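You operate a simulated robot arm through the tools that you are given. There is no shell and no other tool. Be economical: measure what you need, move in short steps, check, and stop when the job is done.

You run a simulated robot arm. Do the job below in one go: nothing can be reset, and whatever is moved stays where it is left.

TASK
Bring the dark shuttle back, load it with the short blue bobbin and send it to READY again.
Fine: its empty bobbin goes in the free cell of the tray; press the clip before you push it off.
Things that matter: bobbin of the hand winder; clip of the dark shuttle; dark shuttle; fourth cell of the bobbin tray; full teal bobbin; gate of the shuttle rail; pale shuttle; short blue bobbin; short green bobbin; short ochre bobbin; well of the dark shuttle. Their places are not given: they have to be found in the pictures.

It is judged by the outcome, as a careful person would: the job done as asked, and still so three seconds after it is handed in. It fails if anything else is knocked over, pushed out of place, dropped, spilled or broken.

THE ROBOT
A 6-joint arm with a two-finger parallel gripper, fixed in place. Base frame: the origin is at the foot of the arm, x ahead of it, y to its left, z up; the work surface is at about z = 78. Units: cm, degrees, N and s.
With the tool pointing down near the work surface it reaches from about 26 to 68 cm from the base axis. Its first joint turns from -66.0 to 66.0 degrees. Payload 2.9 kg.
Tool frame: the origin (TCP) lies between the finger pads and is the grasp point; the fingertips stand 3 cm ahead of it; z points along the fingers, y is the line along which they close. Largest opening 11 cm; finger width 2, thickness 1; the body of the gripper, 4.8 by 11.2 cm, starts 5.5 cm behind the TCP.
Orientation is told as [roll, pitch, yaw] about the base's x, y, z axes, in that order, counted from this pose: with the fingers straight down and closing along the base's y, the tool's x points along the base's -x, its y along +y and its z along -z.

THE INTERFACE
- The arm moves only by the tool play_rows. Its argument "motion" is a list of rows, each a list of 7 numbers: the finger opening in cm, from 0 to 11, then the shift along the tool's x, y, z in cm, then the turn, a rotation vector about the tool's x, y, z in degrees. In form: [[gripper, dx, dy, dz, wx, wy, wz], ...]. A call has 1 to 10 rows; each row is the pose to reach, as a shift and turn from the pose commanded when the call began, along the tool's axes at that moment. Rows are played at 5 a second. More than 5 cm and 8.6 degrees between two rows, or a gripper value outside its range, and nothing of the call is played. Where a pose cannot be reached the arm comes as near as it can. A force on the tool above 90 N (or 10 N above the force at the start of the call, whichever is more), or a blocked arm, ends the call early, and 0.2 s more pass. The fingers move at their own pace (about 10.8 cm/s each) and stop on an object; they squeeze with about 35 N. The grip force told is the motor's: it shows also when the fingers shut on nothing. Time passes only in rows, and 0.2 s behind the last, so rows that repeat a pose let the fingers close. It gives the time, the measured TCP pose, the force on the tool (base axes), the opening and the grip force at its end, in the units of the frame above (readings bear some noise), with the torque about the TCP (base axes, N m) and any sound that the robot's microphone picked up, and new pictures: "pictures" is both (left out), scene, wrist or none.
- Cameras (640 x 400 px; columns grow to the right, rows downward): "scene" is fixed at [5.11, 41.77, 138.27]; the picture's right is [-0.93, -0.36, 0.00], its down [-0.21, 0.55, -0.81] and it looks along [0.29, -0.76, -0.59] (base axes); focal length 322 px, centre (320, 200). "wrist" rides on the gripper at [7.2, 1.7, -10.3] in the tool frame; the picture's right is [-0.23, 0.97, 0.00], its down [-0.76, -0.18, -0.62] and it looks along [-0.61, -0.14, 0.78] (tool axes); focal length 222 px, centre (320, 200).
- probe_pixels(camera, pixels): for up to 12 pixels [column, row] of the newest picture of that camera ("zoom" is the newest enlarged one), the place [x, y, z] in the base frame of the surface seen there, good to about 0.2 cm. The clock stands still meanwhile.
- close_up(camera, box): a new picture of the part [left, top, right, bottom] of that camera's present view, enlarged. The clock stands still meanwhile.
- job_done(): hands the job in; it is judged then, once.

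Keep the steps short. Do not move on a guess: measure, check each grasp and each placing, and mend mistakes. In all there are 80 turns and 200 pictures (those below and enlarged ones count). Leave the gripper open and the arm clear of the work at the hand-in unless told otherwise, and finish with a single line.

The tools are called after "Emit:" as a command line: name --pt "numbers of a row" for each row, then --argument value for the rest, lists and objects as JSON in quotes. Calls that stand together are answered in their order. play_rows: Moves the arm, as the interface text tells. Its arguments: {"type":"object","properties":{"motion":{"type":"array"},"pictures":{"type":"string","enum":["both","scene","wrist","none"]}},"required":["motion"]} The other tools are called the same way: probe_pixels (camera, pixels) gives the place of the surface under pixels of a picture; close_up (camera, box) takes an enlarged picture of a part of a camera's view; job_done () hands the job in.

At the start:

```text
clock: 0.0
tcp_pos: [39.04, -14.72, 99.58]
orientation: [0.1, 0.0, 0.0]
force: [0.5, 0.4, -0.3]
ft_torque: [-0.01, 0.01, 0.0]
opening: 11.0
grasp_force: 0.0
```

scene: 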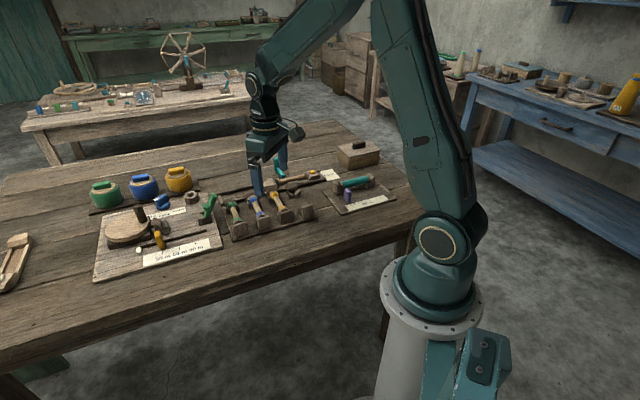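
wrist: 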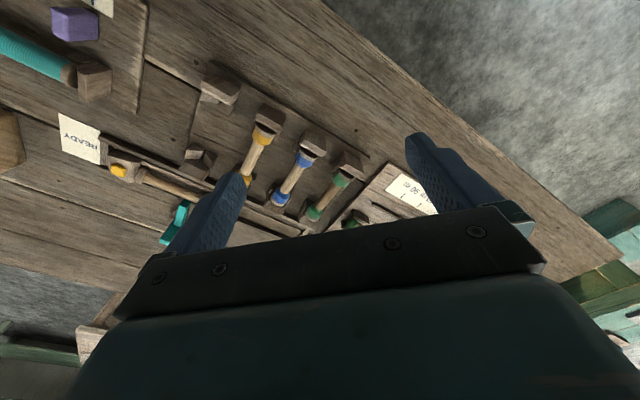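

I start by enlarging the bench in the scene picture to identify the parts.

Emit:
close_up --camera "scene" --box '[180, 130, 420, 280]'

Emit:
close_up --camera "wrist" --box '[0, 0, 440, 275]'

Emit:
close_up --camera "scene" --box '[0, 140, 240, 290]'

```text
2.67 times, centred on (300, 205) of scene
```

zoom: 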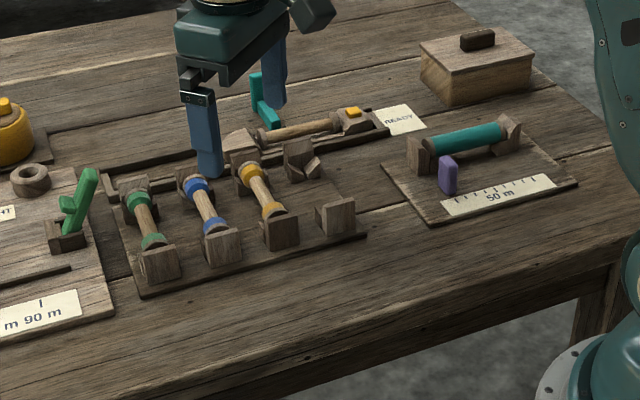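

```text
1.45 times, centred on (220, 138) of wrist
```

zoom: 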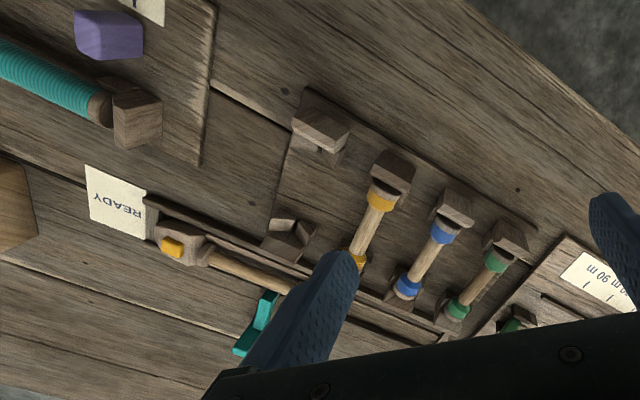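

```text
2.67 times, centred on (120, 215) of scene
```

zoom: 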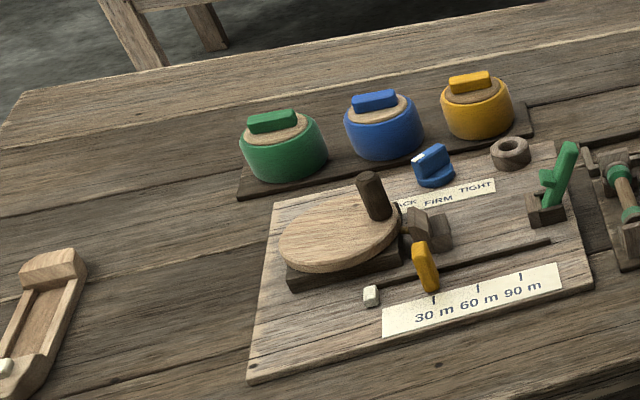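

I probe the main parts in the scene picture: bobbins in the tray, shuttle, rail, gate, labels.

Emit:
close_up --camera "scene" --box '[210, 150, 350, 238]'

Emit:
probe_pixels --camera "scene" --pixels '[[312, 172], [330, 174], [290, 179], [278, 168], [220, 199], [254, 199], [261, 215], [237, 221], [292, 190], [306, 209], [240, 240], [18, 262]]'

```text
4.55 times, centred on (280, 194) of scene
```

zoom: 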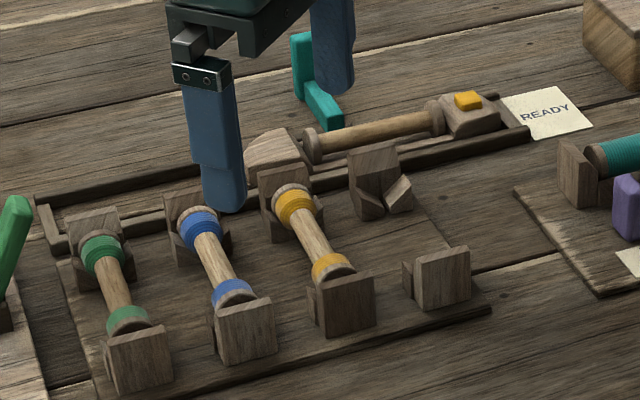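

```text
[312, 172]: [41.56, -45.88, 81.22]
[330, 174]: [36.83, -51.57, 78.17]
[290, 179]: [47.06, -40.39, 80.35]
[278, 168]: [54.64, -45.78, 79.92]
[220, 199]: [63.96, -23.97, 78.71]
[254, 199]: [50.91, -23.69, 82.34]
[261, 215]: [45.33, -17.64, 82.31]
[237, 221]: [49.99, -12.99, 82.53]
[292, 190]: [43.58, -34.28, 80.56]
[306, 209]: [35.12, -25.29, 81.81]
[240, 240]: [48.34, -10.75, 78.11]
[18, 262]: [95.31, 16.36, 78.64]
```

The dark shuttle sits in the rail near READY with an empty bobbin and an orange clip. I move the wrist camera above it for a better look.

Emit:
play_rows --pt "11 -1.5 -4 0 0 0 0" --pt "11 -3 -8 0 0 0 0" --pt "11 -4.5 -12 0 0 0 0" --pt "11 -6 -16 0 0 0 0" --pt "11 -7 -20 0 0 0 0" --pt "11 -8 -24 0 0 0 0"

```text
clock: 1.4
tcp_pos: [47.16, -39.0, 99.26]
orientation: [0.0, 0.0, -0.1]
force: [0.4, -1.1, -0.5]
ft_torque: [0.02, 0.01, -0.01]
opening: 11.02
grasp_force: 0.2
```

scene: 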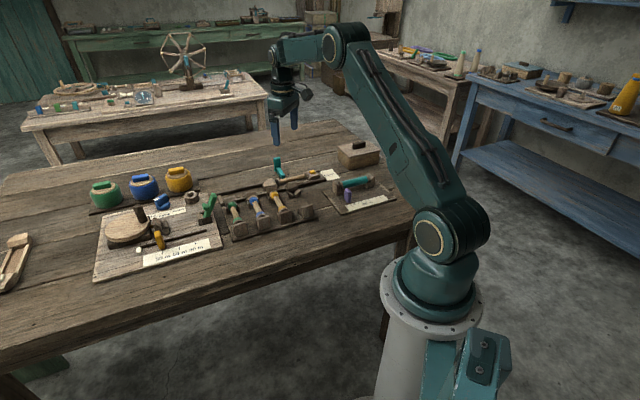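
wrist: 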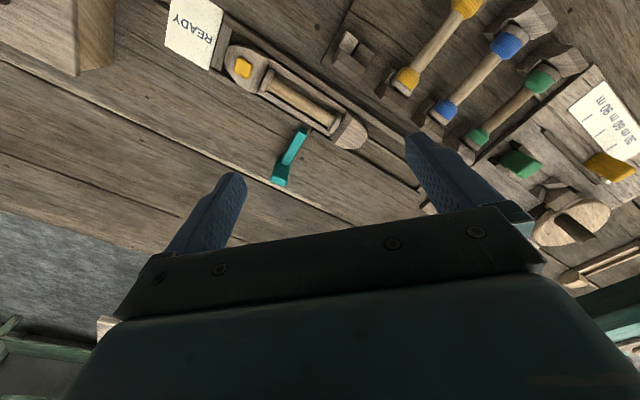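

Now the view is clear; I enlarge both.

Emit:
close_up --camera "scene" --box '[200, 148, 360, 248]'

Emit:
close_up --camera "wrist" --box '[160, 0, 416, 160]'

```text
4.00 times, centred on (280, 198) of scene
```

zoom: 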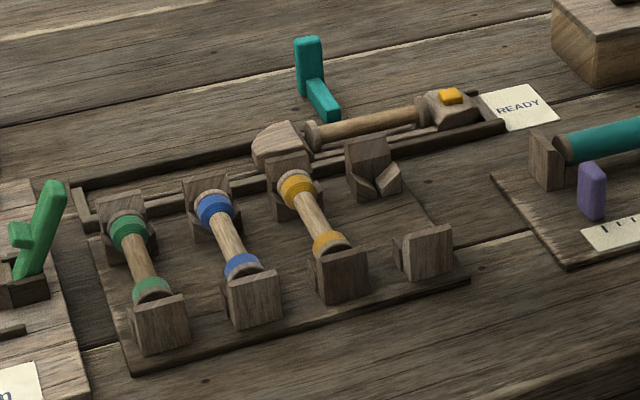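

```text
2.50 times, centred on (288, 80) of wrist
```

zoom: 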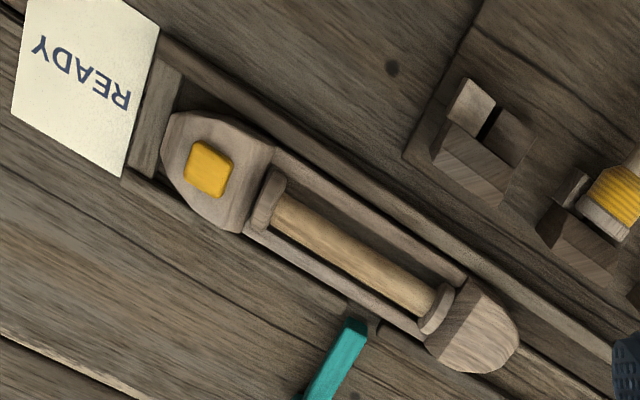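

I measure shuttle, gate and rail points in the enlarged wrist picture.

Emit:
probe_pixels --camera "zoom" --pixels '[[205, 168], [175, 135], [225, 225], [268, 160], [270, 200], [345, 255], [437, 310], [470, 330], [512, 345], [350, 325], [325, 380], [160, 110]]'

Emit:
close_up --camera "wrist" --box '[240, 90, 400, 190]'

Emit:
close_up --camera "scene" --box '[256, 152, 336, 202]'

```text
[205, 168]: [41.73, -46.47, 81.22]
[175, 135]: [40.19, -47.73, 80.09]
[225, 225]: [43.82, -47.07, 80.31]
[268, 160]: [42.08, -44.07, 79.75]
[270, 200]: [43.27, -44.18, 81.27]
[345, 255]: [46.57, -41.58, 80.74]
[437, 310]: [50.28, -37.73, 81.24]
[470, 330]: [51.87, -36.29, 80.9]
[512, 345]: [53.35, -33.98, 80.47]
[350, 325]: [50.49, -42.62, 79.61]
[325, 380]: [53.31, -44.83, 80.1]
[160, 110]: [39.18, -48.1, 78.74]
```

```text
4.00 times, centred on (320, 140) of wrist
```

zoom: 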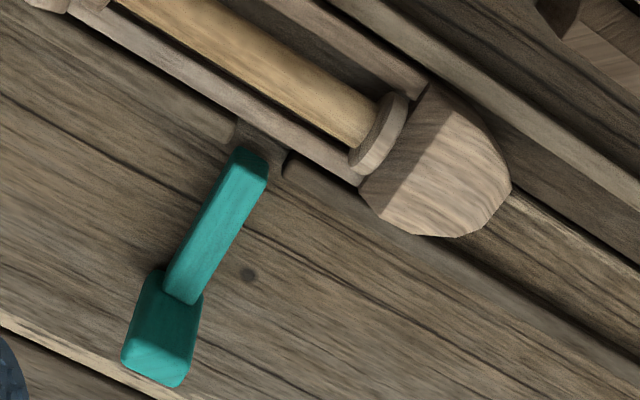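

```text
8.00 times, centred on (296, 177) of scene
```

zoom: 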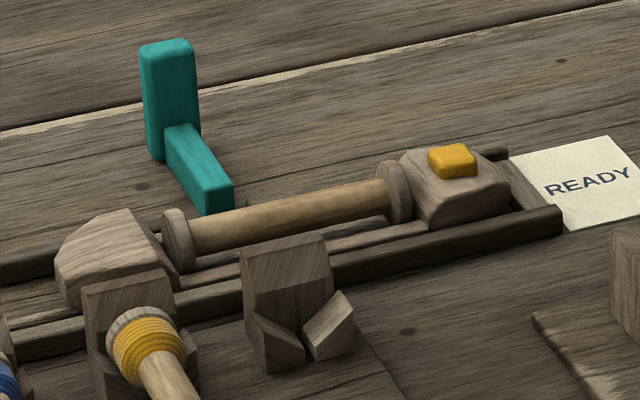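

I probe wall tops, gate handle and block sides in the zoomed scene picture.

Emit:
probe_pixels --camera "zoom" --pixels '[[450, 243], [490, 154], [525, 180], [60, 320], [165, 50], [215, 190], [490, 205], [420, 165], [110, 220], [62, 265], [20, 268], [452, 158]]'

Emit:
probe_pixels --camera "scene" --pixels '[[219, 196], [224, 204], [222, 200], [250, 187], [245, 197], [222, 209], [235, 195], [229, 193]]'

Emit:
close_up --camera "scene" --box '[200, 175, 264, 215]'

```text
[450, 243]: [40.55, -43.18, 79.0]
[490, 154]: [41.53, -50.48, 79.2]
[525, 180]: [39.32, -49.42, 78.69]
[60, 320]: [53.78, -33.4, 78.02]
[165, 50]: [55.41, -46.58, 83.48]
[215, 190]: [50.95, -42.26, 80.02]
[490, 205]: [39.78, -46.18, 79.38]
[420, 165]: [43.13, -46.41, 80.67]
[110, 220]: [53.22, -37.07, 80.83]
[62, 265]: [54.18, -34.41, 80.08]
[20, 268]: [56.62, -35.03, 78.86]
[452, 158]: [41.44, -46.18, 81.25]
```

```text
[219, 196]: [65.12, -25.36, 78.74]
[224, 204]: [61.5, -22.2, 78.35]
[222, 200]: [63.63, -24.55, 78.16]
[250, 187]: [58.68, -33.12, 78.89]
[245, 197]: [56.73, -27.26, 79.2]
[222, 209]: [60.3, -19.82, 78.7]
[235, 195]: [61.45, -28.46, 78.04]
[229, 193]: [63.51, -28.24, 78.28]
```

```text
10.00 times, centred on (232, 195) of scene
```

zoom: 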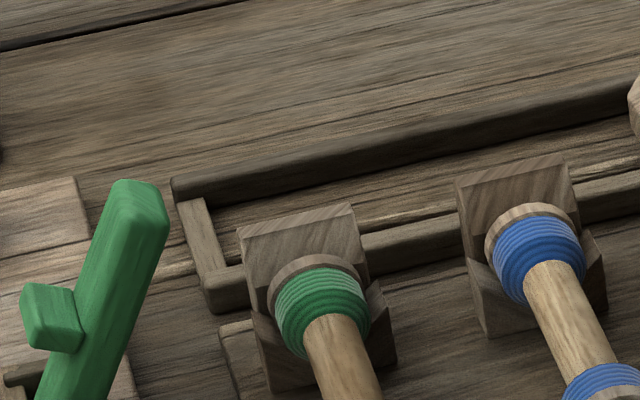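

The rail runs along about (0.70, 0.71), from READY near (39,-49) to its back end near (63.6,-24.5). The wall tops are at z≈79.1 and the shuttle tops at z≈80.8. The teal gate is drawn out and open. I check the box heights and the tray cells before coming down.

Emit:
probe_pixels --camera "scene" --pixels '[[358, 146], [340, 153], [355, 158], [337, 175], [360, 181], [302, 196], [308, 206], [294, 193], [288, 191], [260, 208], [252, 197], [264, 219]]'

Emit:
play_rows --pt "0 1.4 -1.7 1 0 0 -7.5" --pt "0 2.8 -3.4 2 0 0 -15" --pt "0 4.2 -5.1 3 0 0 -22.5" --pt "0 5.6 -6.8 4 0 0 -30" --pt "0 7 -8.5 5 0 0 -37.5" --pt "0 8.4 -10.3 6 0 0 -45" --pt "0 8.4 -10.3 9 0 0 -45"

```text
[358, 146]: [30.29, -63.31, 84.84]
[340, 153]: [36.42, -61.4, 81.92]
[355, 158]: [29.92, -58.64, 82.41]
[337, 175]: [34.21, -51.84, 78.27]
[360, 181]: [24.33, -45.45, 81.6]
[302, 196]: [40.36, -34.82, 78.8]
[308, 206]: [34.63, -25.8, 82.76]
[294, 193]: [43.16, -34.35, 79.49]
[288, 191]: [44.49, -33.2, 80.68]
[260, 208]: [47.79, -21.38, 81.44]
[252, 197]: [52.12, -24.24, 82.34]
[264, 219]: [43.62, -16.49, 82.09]
```

```text
clock: 3.0
tcp_pos: [38.63, -48.96, 90.34]
orientation: [0.1, -0.1, 44.9]
force: [0.5, -0.1, 0.1]
ft_torque: [0.04, 0.03, 0.02]
opening: 0.0
grasp_force: 35.3
```

scene: 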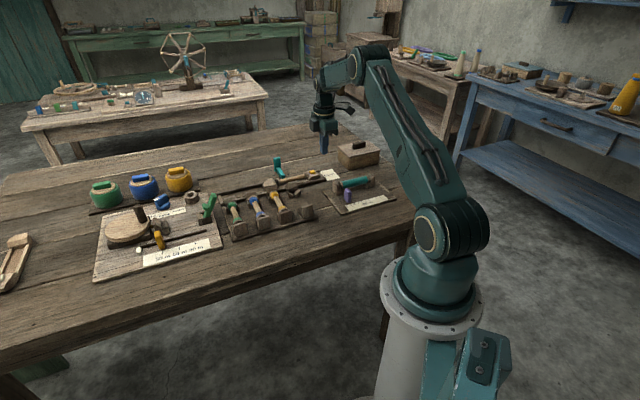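
wrist: 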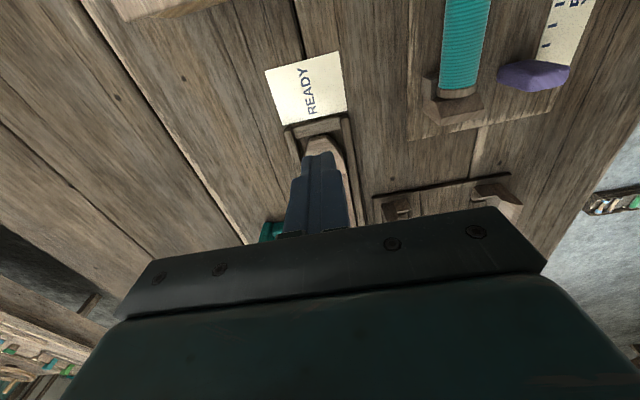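

The fingers hang beyond the nose, over the READY end wall. I lower them to tips ≈ 79.7.

Emit:
play_rows --pt "0 0 0 2.5 0 0 0" --pt "0 0 0 5 0 0 0" --pt "0 0 0 7 0 0 0" --pt "0 0 0 7.7 0 0 0"

Emit:
close_up --camera "wrist" --box '[240, 40, 400, 140]'

Emit:
close_up --camera "scene" --box '[264, 142, 360, 202]'

```text
clock: 4.0
tcp_pos: [38.74, -48.98, 82.79]
orientation: [0.1, 0.0, 45.0]
force: [0.2, 0.3, -0.2]
ft_torque: [0.01, -0.01, 0.0]
opening: 0.01
grasp_force: 35.6
```

scene: 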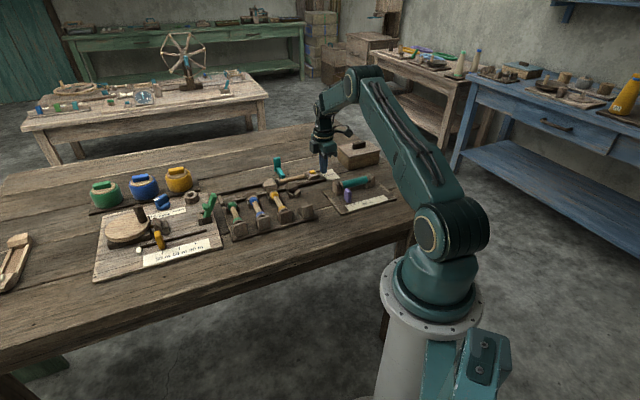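
wrist: 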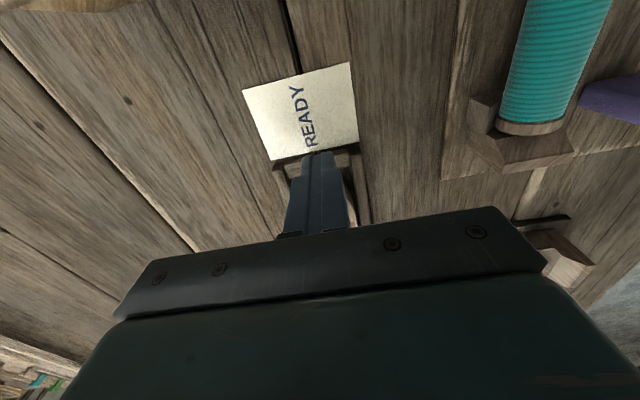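

```text
4.00 times, centred on (320, 90) of wrist
```

zoom: 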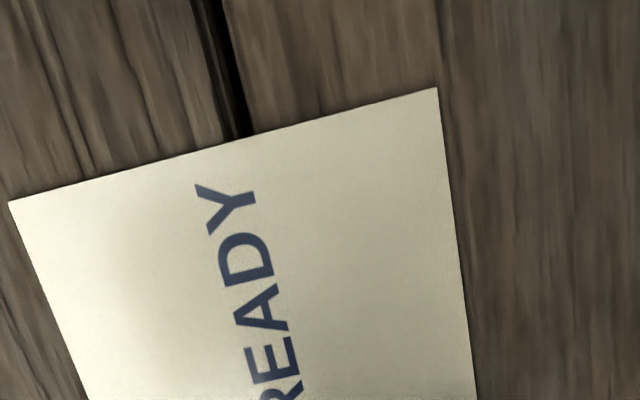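

```text
6.67 times, centred on (312, 172) of scene
```

zoom: 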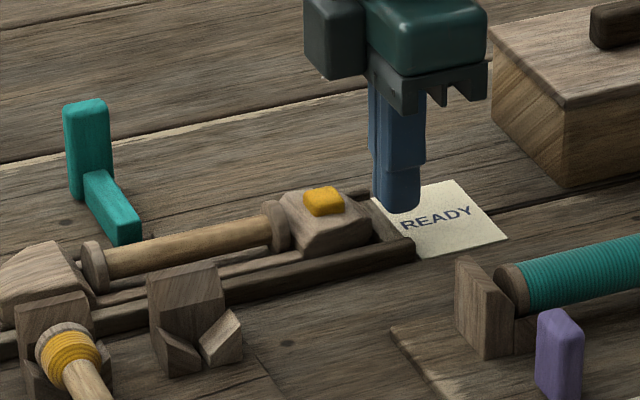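

The tips are in place, so I push along the rail toward its back end, gently, 1 cm per row.

Emit:
play_rows --pt "0 0 0 0.25 0 0 0" --pt "0 -1 0 0.25 0 0 0" --pt "0 -2 0 0.25 0 0 0" --pt "0 -3 0 0.25 0 0 0" --pt "0 -4 0 0.25 0 0 0" --pt "0 -5 0 0.25 0 0 0" --pictures "scene"

Emit:
close_up --camera "scene" --box '[232, 142, 360, 222]'

```text
clock: 5.4
tcp_pos: [42.02, -45.59, 82.71]
orientation: [-0.1, 0.1, 44.9]
force: [-1.2, -1.0, 1.0]
ft_torque: [-0.01, 0.02, -0.03]
opening: 0.01
grasp_force: 34.5
```

scene: 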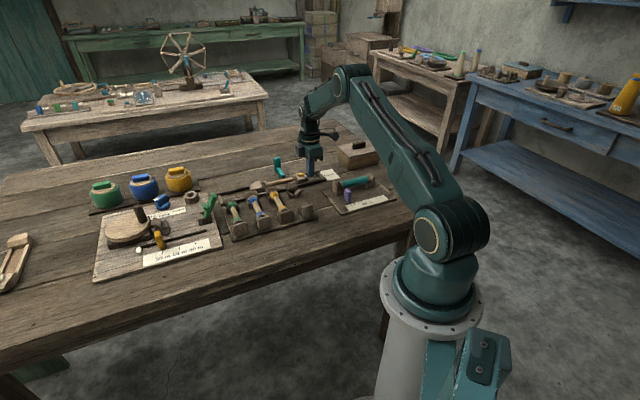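

```text
5.00 times, centred on (296, 182) of scene
```

zoom: 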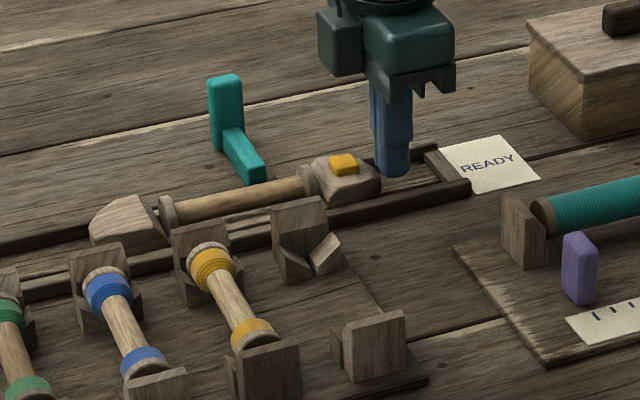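

It slides well (about 1.6 N). I continue past the gate.

Emit:
play_rows --pt "0 -1 0 0 0 0 0" --pt "0 -2 0 0 0 0 0" --pt "0 -3 0 0 0 0 0" --pt "0 -4 0 0 0 0 0" --pt "0 -5 0 0 0 0 0" --pt "0 -6 0 0 0 0 0" --pt "0 -7 0 0 0 0 0" --pt "0 -8 0 0 0 0 0" --pt "0 -9 0 0 0 0 0" --pictures "scene"

Emit:
close_up --camera "scene" --box '[200, 142, 344, 232]'

```text
clock: 7.4
tcp_pos: [48.4, -38.98, 82.6]
orientation: [0.0, 0.1, 44.9]
force: [-1.9, -2.2, 7.9]
ft_torque: [-0.05, 0.0, 0.03]
opening: 0.02
grasp_force: 35.4
```

scene: 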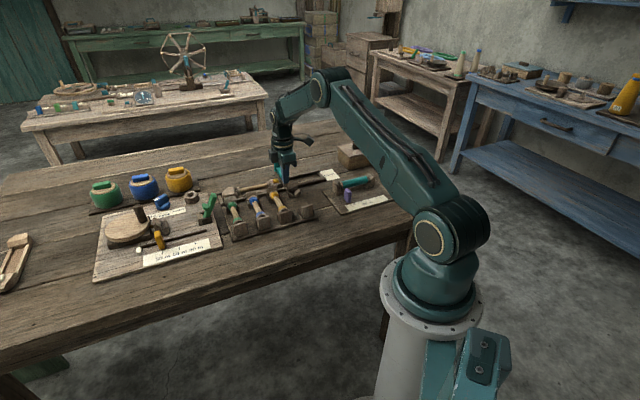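

```text
4.44 times, centred on (272, 187) of scene
```

zoom: 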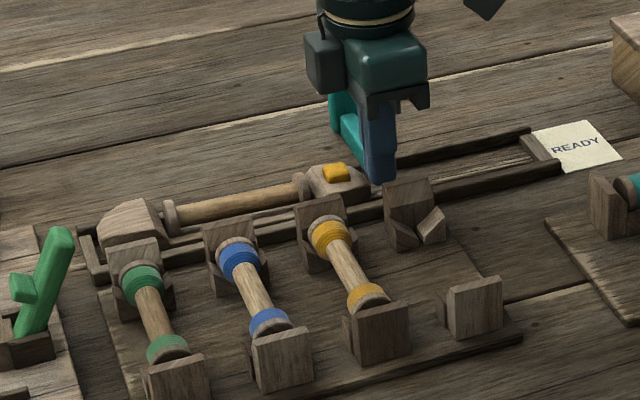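

The shuttle is nearly at the back end, with a slight resistance (7.9 N upward). I back off, rise, and look.

Emit:
play_rows --pt "0 1 0 0 0 0 0" --pt "0 1.5 0 -2 0 0 0" --pt "0 1.5 0 -6 0 0 0" --pt "6 -1 0 -10 0 0 0" --pt "6 -5 0 -13 0 0 0" --pt "6 -9 0 -15 0 0 0"

Emit:
close_up --camera "wrist" --box '[200, 0, 520, 200]'

Emit:
close_up --camera "scene" --box '[200, 142, 328, 222]'

```text
clock: 8.8
tcp_pos: [54.88, -32.62, 97.44]
orientation: [0.1, 0.0, 44.9]
force: [-0.8, 0.5, 0.0]
ft_torque: [-0.01, 0.0, 0.0]
opening: 6.0
grasp_force: 0.0
```

scene: 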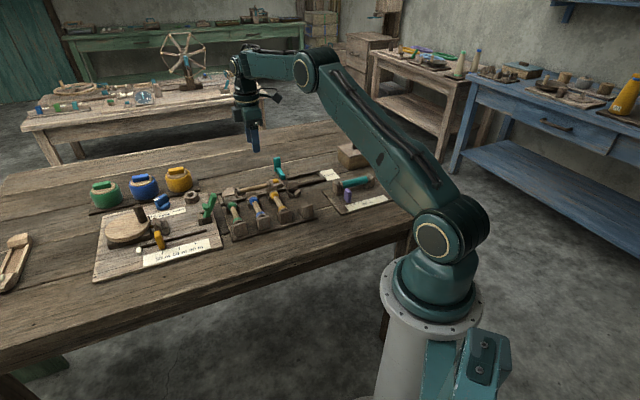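
wrist: 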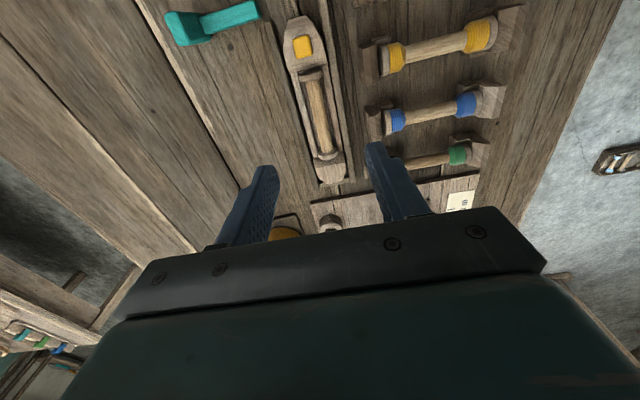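

```text
2.00 times, centred on (360, 100) of wrist
```

zoom: 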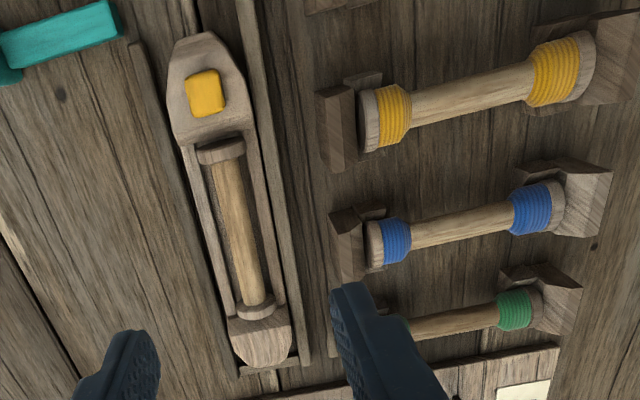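

```text
5.00 times, centred on (264, 182) of scene
```

zoom: 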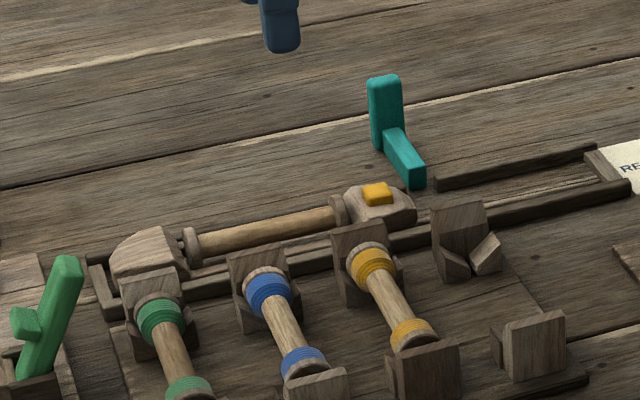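

The shuttle is back behind the gate. Next I measure the empty bobbin closely.

Emit:
close_up --camera "wrist" --box '[264, 0, 392, 190]'

Emit:
probe_pixels --camera "wrist" --pixels '[[303, 46], [310, 75], [328, 153], [315, 95], [319, 112], [324, 135], [302, 112], [334, 112], [329, 112], [290, 46], [331, 172], [341, 112]]'

```text
2.11 times, centred on (328, 95) of wrist
```

zoom: 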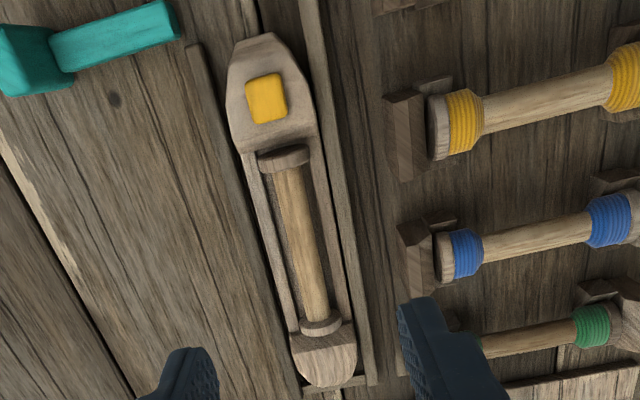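

```text
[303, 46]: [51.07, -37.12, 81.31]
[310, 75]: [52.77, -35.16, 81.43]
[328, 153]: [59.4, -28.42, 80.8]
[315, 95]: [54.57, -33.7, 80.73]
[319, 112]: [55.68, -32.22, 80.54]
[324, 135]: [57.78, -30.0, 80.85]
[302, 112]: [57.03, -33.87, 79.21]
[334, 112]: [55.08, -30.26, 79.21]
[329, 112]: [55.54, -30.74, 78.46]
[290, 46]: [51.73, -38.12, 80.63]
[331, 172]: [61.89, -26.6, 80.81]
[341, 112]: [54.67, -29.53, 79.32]
```

Barrel top is z≈80.65 and the rails z≈79.2, with the barrel's middle near (56.05,-31.95). I come down over it with the fingers 3.4 cm open and stop above for a check.

Emit:
play_rows --pt "3.4 -1.3 -0.35 4 0 0 0" --pt "3.4 -1.3 -0.35 8 0 0 0" --pt "3.4 -1.3 -0.35 11 0 0 0" --pt "3.4 -1.3 -0.35 13 0 0 0" --pt "3.4 -1.3 -0.35 13 0 0 0"

Emit:
close_up --camera "scene" --box '[200, 142, 328, 222]'

Emit:
close_up --camera "wrist" --box '[220, 30, 460, 180]'

```text
clock: 10.0
tcp_pos: [55.96, -31.84, 84.49]
orientation: [0.1, -0.1, 45.0]
force: [0.0, -0.4, -0.1]
ft_torque: [0.0, -0.02, 0.01]
opening: 3.41
grasp_force: 0.0
```

scene: 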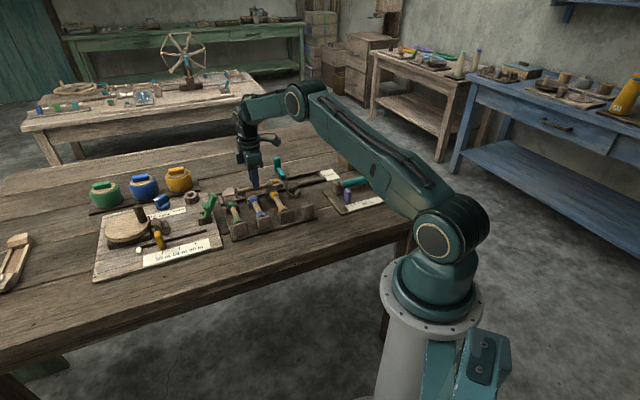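
wrist: 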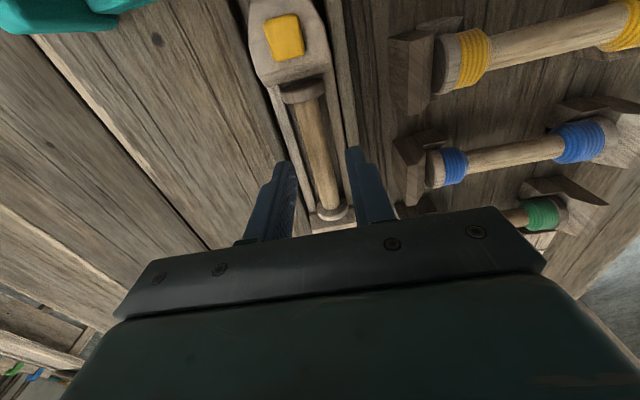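

```text
5.00 times, centred on (264, 182) of scene
```

zoom: 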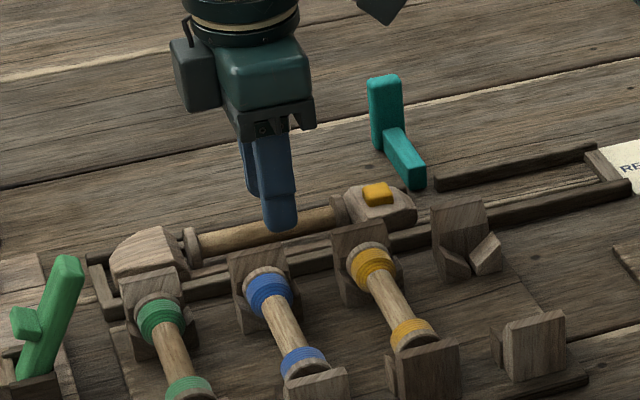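

```text
2.67 times, centred on (340, 105) of wrist
```

zoom: 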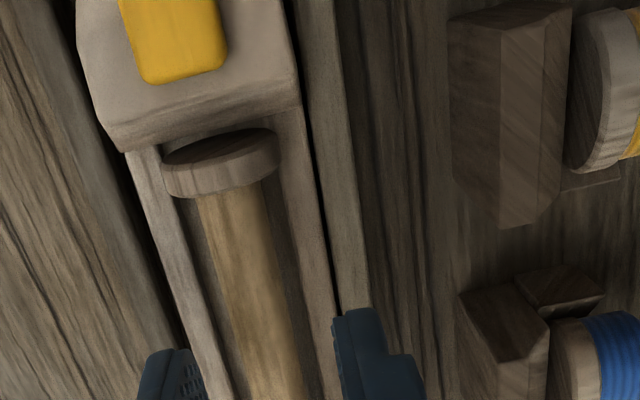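

The barrel lies between the fingers. I go down 2.0 cm, close, and hold.

Emit:
play_rows --pt "3.4 0 0 1 0 0 0" --pt "3.4 0 0 2 0 0 0" --pt "3.4 0 0 2 0 0 0" --pt "0 0 0 2 0 0 0" --pt "0 0 0 2 0 0 0" --pt "0 0 0 2 0 0 0"

```text
clock: 11.4
tcp_pos: [56.03, -31.88, 82.45]
orientation: [0.1, 0.0, 45.0]
force: [0.5, -0.4, -0.1]
ft_torque: [0.03, -0.08, -0.06]
opening: 1.85
grasp_force: 34.8
```

scene: 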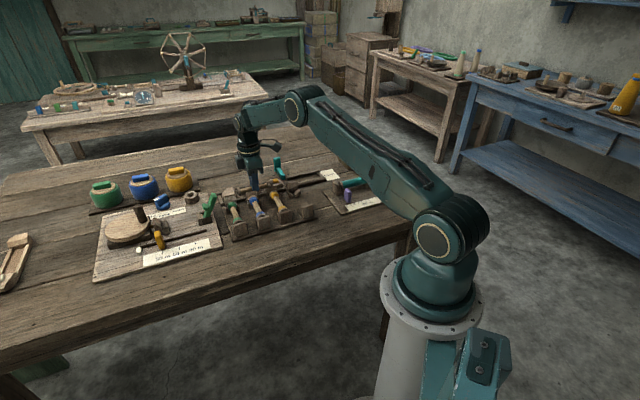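
wrist: 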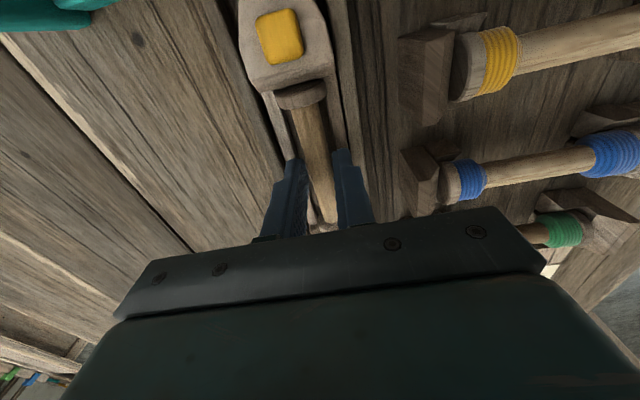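

Gripped at 1.85 cm (the barrel). I lift gently 1 cm and watch the force.

Emit:
play_rows --pt "0 0 0 -0.3 0 0 0" --pt "0 0 0 -0.7 0 0 0" --pt "0 0 0 -1.2 0 0 0"

Emit:
close_up --camera "scene" --box '[200, 142, 328, 222]'

```text
clock: 12.2
tcp_pos: [55.97, -32.05, 83.77]
orientation: [0.1, 0.0, 45.1]
force: [0.3, 1.0, 0.2]
ft_torque: [0.04, -0.04, -0.02]
opening: 1.84
grasp_force: 35.4
```

scene: 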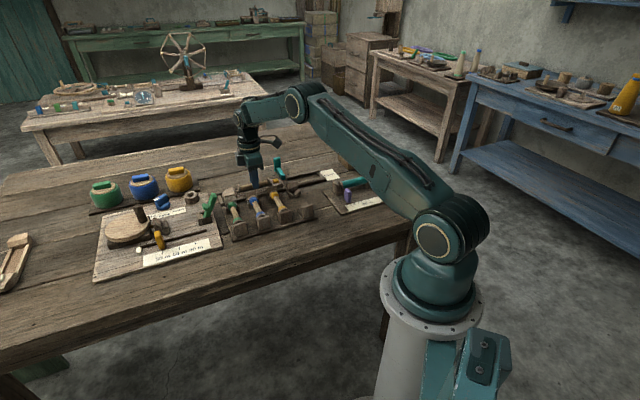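
wrist: 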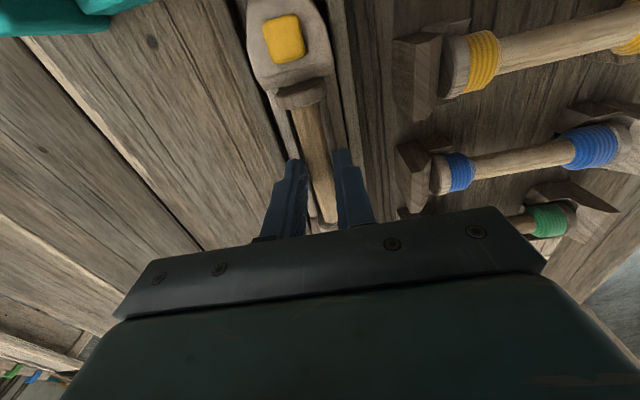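

```text
5.00 times, centred on (264, 182) of scene
```

zoom: 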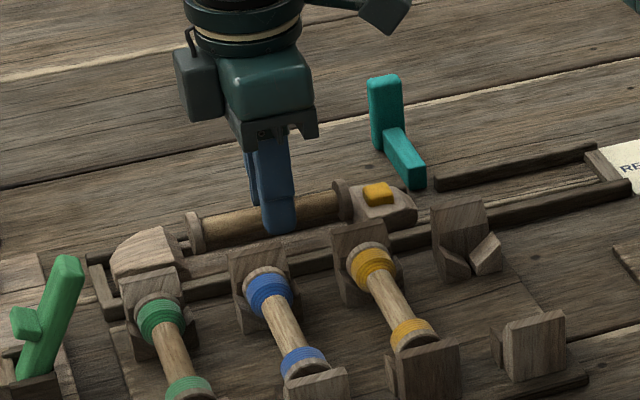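

The bobbin came out cleanly and rests in the grip. I raise it, turn to yaw 0 and get the wrist camera above the tray to measure the cells.

Emit:
play_rows --pt "0 0 0 -4 0 0 0" --pt "0 0 0 -8 0 0 0" --pt "0 -0.2 1 -10 0 0 7.5" --pt "0 -0.5 2 -12 0 0 15" --pt "0 -0.7 3 -12 0 0 22.5" --pt "0 -0.9 4 -12 0 0 30" --pt "0 -1.2 5 -12 0 0 37.5" --pt "0 -1.4 5.7 -12 0 0 45" --pictures "wrist"

Emit:
close_up --camera "wrist" --box '[130, 0, 450, 200]'

```text
clock: 14.0
tcp_pos: [52.98, -26.94, 95.7]
orientation: [0.1, 0.2, -0.1]
force: [0.2, 0.7, 0.8]
ft_torque: [0.03, -0.01, -0.02]
opening: 1.84
grasp_force: 34.9
```

wrist: 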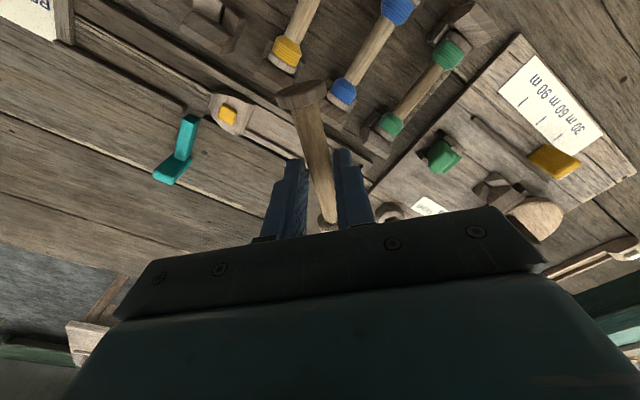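

```text
2.00 times, centred on (290, 100) of wrist
```

zoom: 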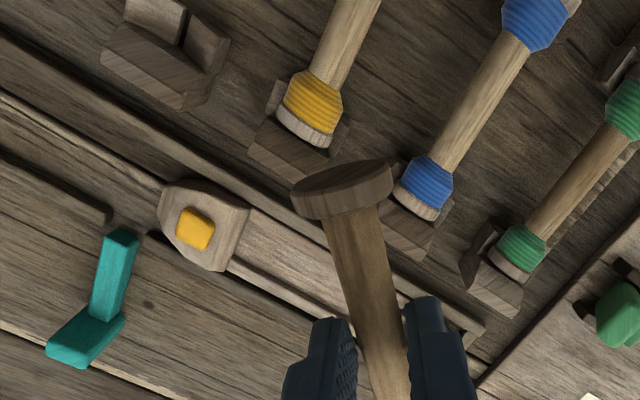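

I shift so that the fourth cell and the whole ochre bobbin come into view.

Emit:
play_rows --pt "0 3 -2 -1 0 0 0" --pt "0 6 -4 -2 0 0 0" --pt "0 9 -6 -3 0 0 0" --pictures "wrist"

Emit:
close_up --camera "wrist" --box '[180, 0, 500, 200]'

```text
clock: 14.8
tcp_pos: [43.77, -32.87, 98.67]
orientation: [-0.1, 0.0, 0.1]
force: [-0.5, 0.1, -0.1]
ft_torque: [0.01, -0.01, 0.01]
opening: 1.84
grasp_force: 34.9
```

wrist: 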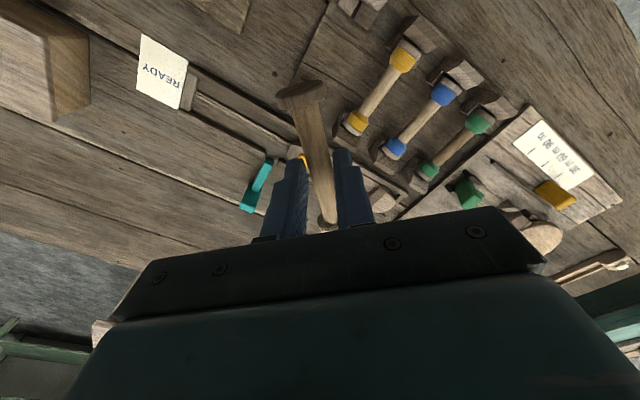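

```text
2.00 times, centred on (340, 100) of wrist
```

zoom: 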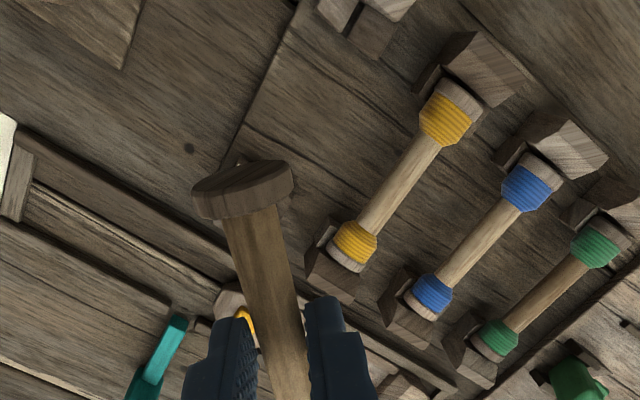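

I probe the barrels and flange ends of the three tray bobbins.

Emit:
probe_pixels --camera "zoom" --pixels '[[425, 150], [400, 187], [375, 225], [510, 212], [485, 247], [457, 281], [566, 278], [545, 300], [520, 325], [347, 262], [462, 92], [420, 302]]'

Emit:
probe_pixels --camera "wrist" --pixels '[[455, 83], [458, 79], [366, 21], [354, 4], [345, 3], [378, 4], [365, 10], [415, 35], [437, 70], [352, 122], [378, 135], [397, 146]]'

```text
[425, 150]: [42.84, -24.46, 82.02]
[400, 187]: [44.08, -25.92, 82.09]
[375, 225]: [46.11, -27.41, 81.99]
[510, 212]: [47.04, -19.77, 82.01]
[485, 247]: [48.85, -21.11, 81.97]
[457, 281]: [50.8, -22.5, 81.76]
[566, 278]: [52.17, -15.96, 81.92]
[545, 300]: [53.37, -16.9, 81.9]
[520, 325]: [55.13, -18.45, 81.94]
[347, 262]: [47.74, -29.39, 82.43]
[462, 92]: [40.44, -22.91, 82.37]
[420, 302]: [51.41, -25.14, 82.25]
```

```text
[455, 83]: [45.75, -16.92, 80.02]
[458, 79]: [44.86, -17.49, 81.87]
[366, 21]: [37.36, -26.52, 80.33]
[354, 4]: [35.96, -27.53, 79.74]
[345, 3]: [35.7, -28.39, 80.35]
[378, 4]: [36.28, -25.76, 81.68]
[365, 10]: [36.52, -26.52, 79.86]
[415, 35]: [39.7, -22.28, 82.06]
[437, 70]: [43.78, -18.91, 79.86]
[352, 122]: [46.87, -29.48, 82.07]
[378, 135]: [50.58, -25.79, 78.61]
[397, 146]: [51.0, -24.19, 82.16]
```

The cells are 6.4 cm apart, so cell 4's centre is near (40.2,-30.6), with bobbins across at about -42°. I hover there with the yaw turned for a comparison.

Emit:
play_rows --pt "0 0.6 0.4 0 0 0 7.2" --pt "0 1.2 0.8 1 0 0 14.4" --pt "0 1.8 1.2 3 0 0 21.6" --pt "0 2.4 1.6 5 0 0 28.8" --pt "0 3 2 7 0 0 36" --pt "0 3.57 2.27 9 0 0 43" --pt "0 3.57 2.27 10 0 0 43"

Emit:
close_up --camera "scene" --box '[232, 150, 344, 220]'

Emit:
close_up --camera "wrist" --box '[200, 0, 456, 160]'

```text
clock: 16.4
tcp_pos: [40.37, -30.62, 88.66]
orientation: [0.1, 0.0, -43.3]
force: [0.3, 0.3, -0.4]
ft_torque: [0.01, -0.01, 0.02]
opening: 1.84
grasp_force: 35.0
```

scene: 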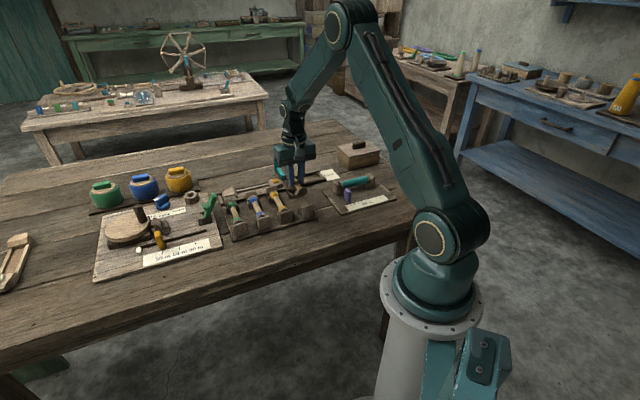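
wrist: 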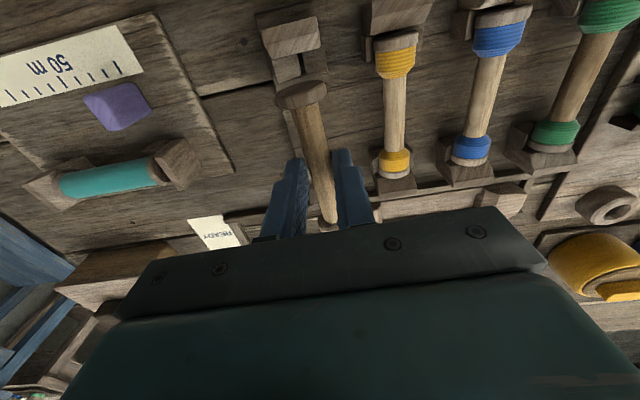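

```text
5.71 times, centred on (288, 185) of scene
```

zoom: 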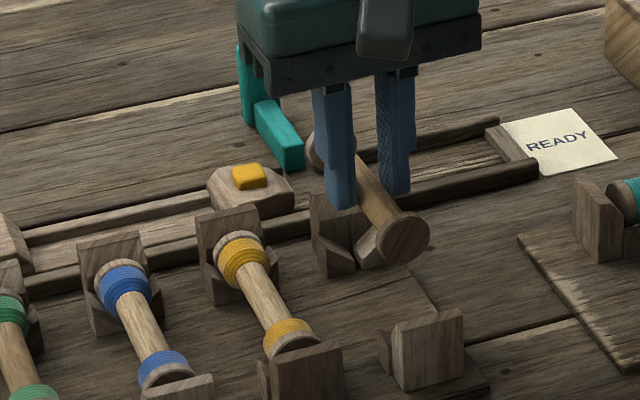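

```text
2.50 times, centred on (328, 80) of wrist
```

zoom: 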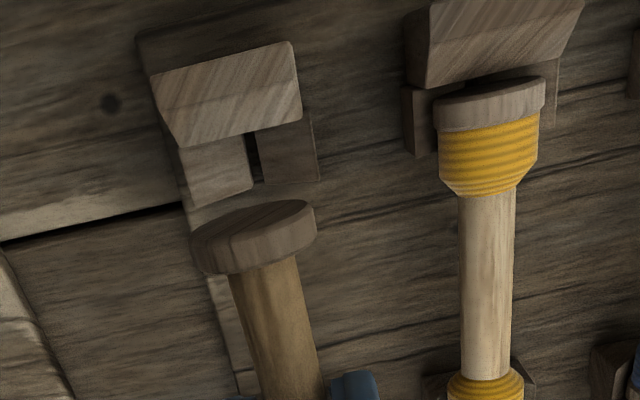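

I probe the held bobbin, the nest's V, and the ochre bobbin in this enlarged picture.

Emit:
probe_pixels --camera "zoom" --pixels '[[262, 212], [265, 290], [285, 360], [250, 190], [215, 170], [290, 150], [490, 90], [488, 215], [485, 300], [484, 365], [225, 90], [500, 30]]'

Emit:
probe_pixels --camera "wrist" --pixels '[[298, 75], [297, 62], [284, 65], [316, 60], [281, 28], [388, 180], [468, 165], [535, 155], [397, 42], [500, 22], [600, 15], [390, 148]]'

```text
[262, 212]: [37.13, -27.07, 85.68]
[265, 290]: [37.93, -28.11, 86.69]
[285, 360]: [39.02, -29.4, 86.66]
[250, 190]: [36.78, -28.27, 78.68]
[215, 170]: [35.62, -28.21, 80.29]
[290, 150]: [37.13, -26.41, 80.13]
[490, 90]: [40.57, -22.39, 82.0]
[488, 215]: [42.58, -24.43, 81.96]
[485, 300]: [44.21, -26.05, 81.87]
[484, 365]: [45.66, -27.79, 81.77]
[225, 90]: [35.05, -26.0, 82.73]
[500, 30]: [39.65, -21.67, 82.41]
```

```text
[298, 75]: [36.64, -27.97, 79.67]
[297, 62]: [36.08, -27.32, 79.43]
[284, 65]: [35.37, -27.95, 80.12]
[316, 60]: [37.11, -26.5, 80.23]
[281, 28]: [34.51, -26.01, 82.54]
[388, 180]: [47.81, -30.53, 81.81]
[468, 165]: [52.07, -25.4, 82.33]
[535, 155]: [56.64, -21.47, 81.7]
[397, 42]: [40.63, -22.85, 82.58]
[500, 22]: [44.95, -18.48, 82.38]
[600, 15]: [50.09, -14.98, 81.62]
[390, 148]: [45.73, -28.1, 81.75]
```

The V sits at (36.3,-27.3), so cell 4's centre is (39.75,-30.6) with axis -44.5°. I correct by (-0.6, 0), turn -1.2°, and come down to about 1.3 cm above the seat.

Emit:
play_rows --pt "0 0.47 -0.41 0 0 0 1.2" --pt "0 0.47 -0.41 2 0 0 1.2" --pt "0 0.47 -0.41 3.6 0 0 1.2" --pt "0 0.47 -0.41 3.6 0 0 1.2"

Emit:
close_up --camera "scene" --box '[248, 160, 344, 220]'

Emit:
close_up --camera "wrist" --box '[200, 0, 456, 160]'

```text
clock: 17.4
tcp_pos: [39.7, -30.61, 85.3]
orientation: [0.1, 0.1, -44.2]
force: [-8.5, 7.0, 15.2]
ft_torque: [-0.31, -0.32, -0.05]
opening: 1.86
grasp_force: 35.1
```

scene: 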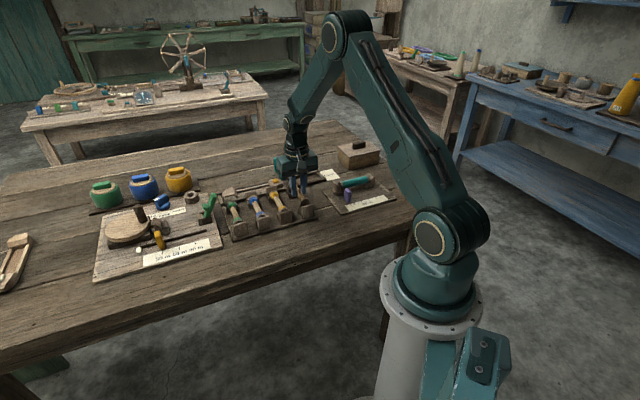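
wrist: 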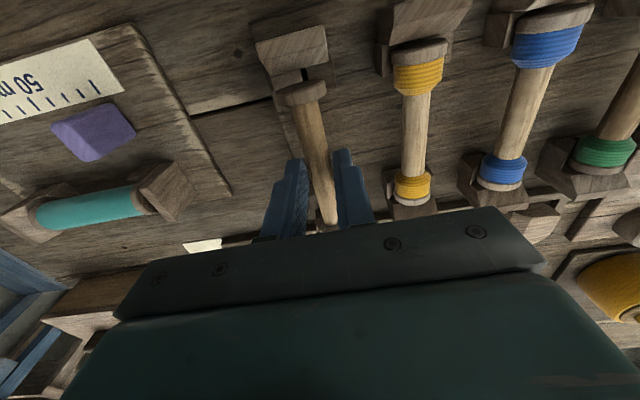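

```text
6.67 times, centred on (296, 190) of scene
```

zoom: 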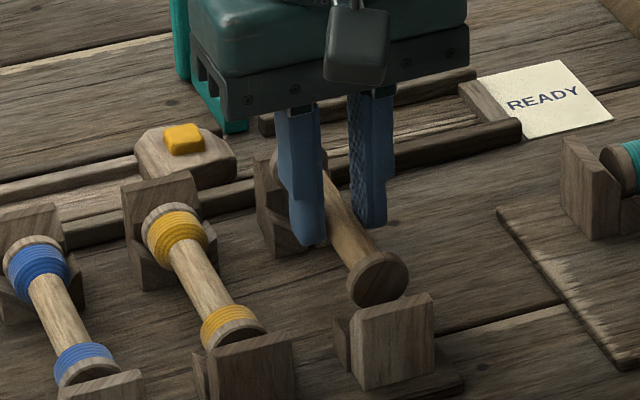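

```text
2.50 times, centred on (328, 80) of wrist
```

zoom: 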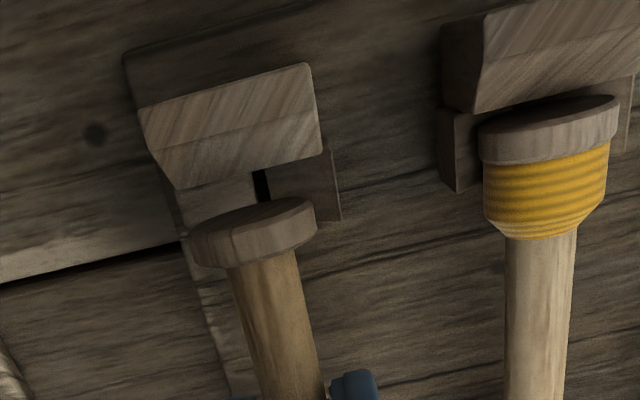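

The bobbin's rail-side end touches the slope of the rail-side block (15 N up, pushed outward), so it must move outward. I raise it and measure the blocks' inner faces.

Emit:
play_rows --pt "0 0 0 -0.8 0 0 0" --pt "0 0 0 -1.6 0 0 0"

Emit:
close_up --camera "scene" --box '[240, 160, 336, 220]'

Emit:
close_up --camera "wrist" --box '[240, 0, 450, 130]'

```text
clock: 18.0
tcp_pos: [39.75, -30.61, 86.71]
orientation: [0.1, 0.0, -44.2]
force: [0.6, 0.0, 1.2]
ft_torque: [0.0, 0.03, -0.03]
opening: 1.86
grasp_force: 35.3
```

scene: 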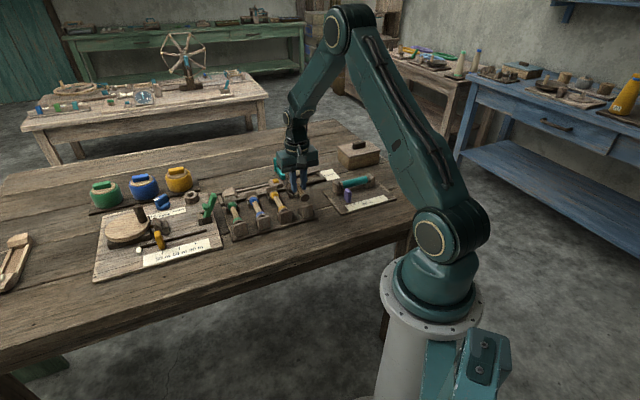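
wrist: 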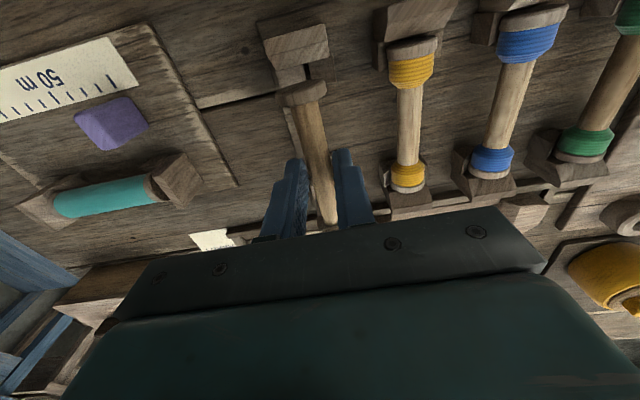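

```text
6.67 times, centred on (288, 190) of scene
```

zoom: 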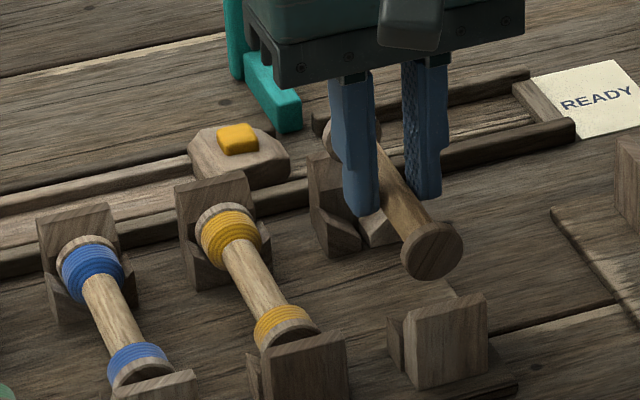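

```text
3.05 times, centred on (345, 65) of wrist
```

zoom: 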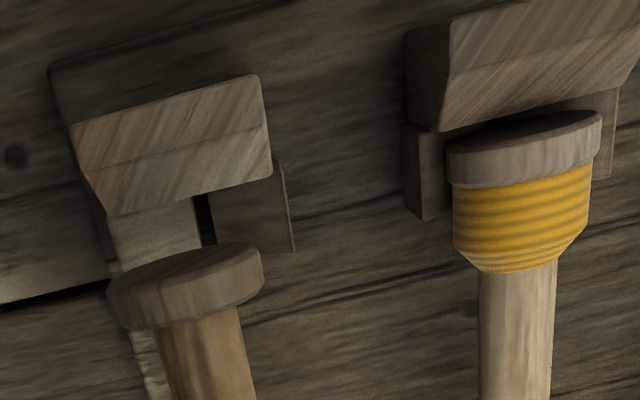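

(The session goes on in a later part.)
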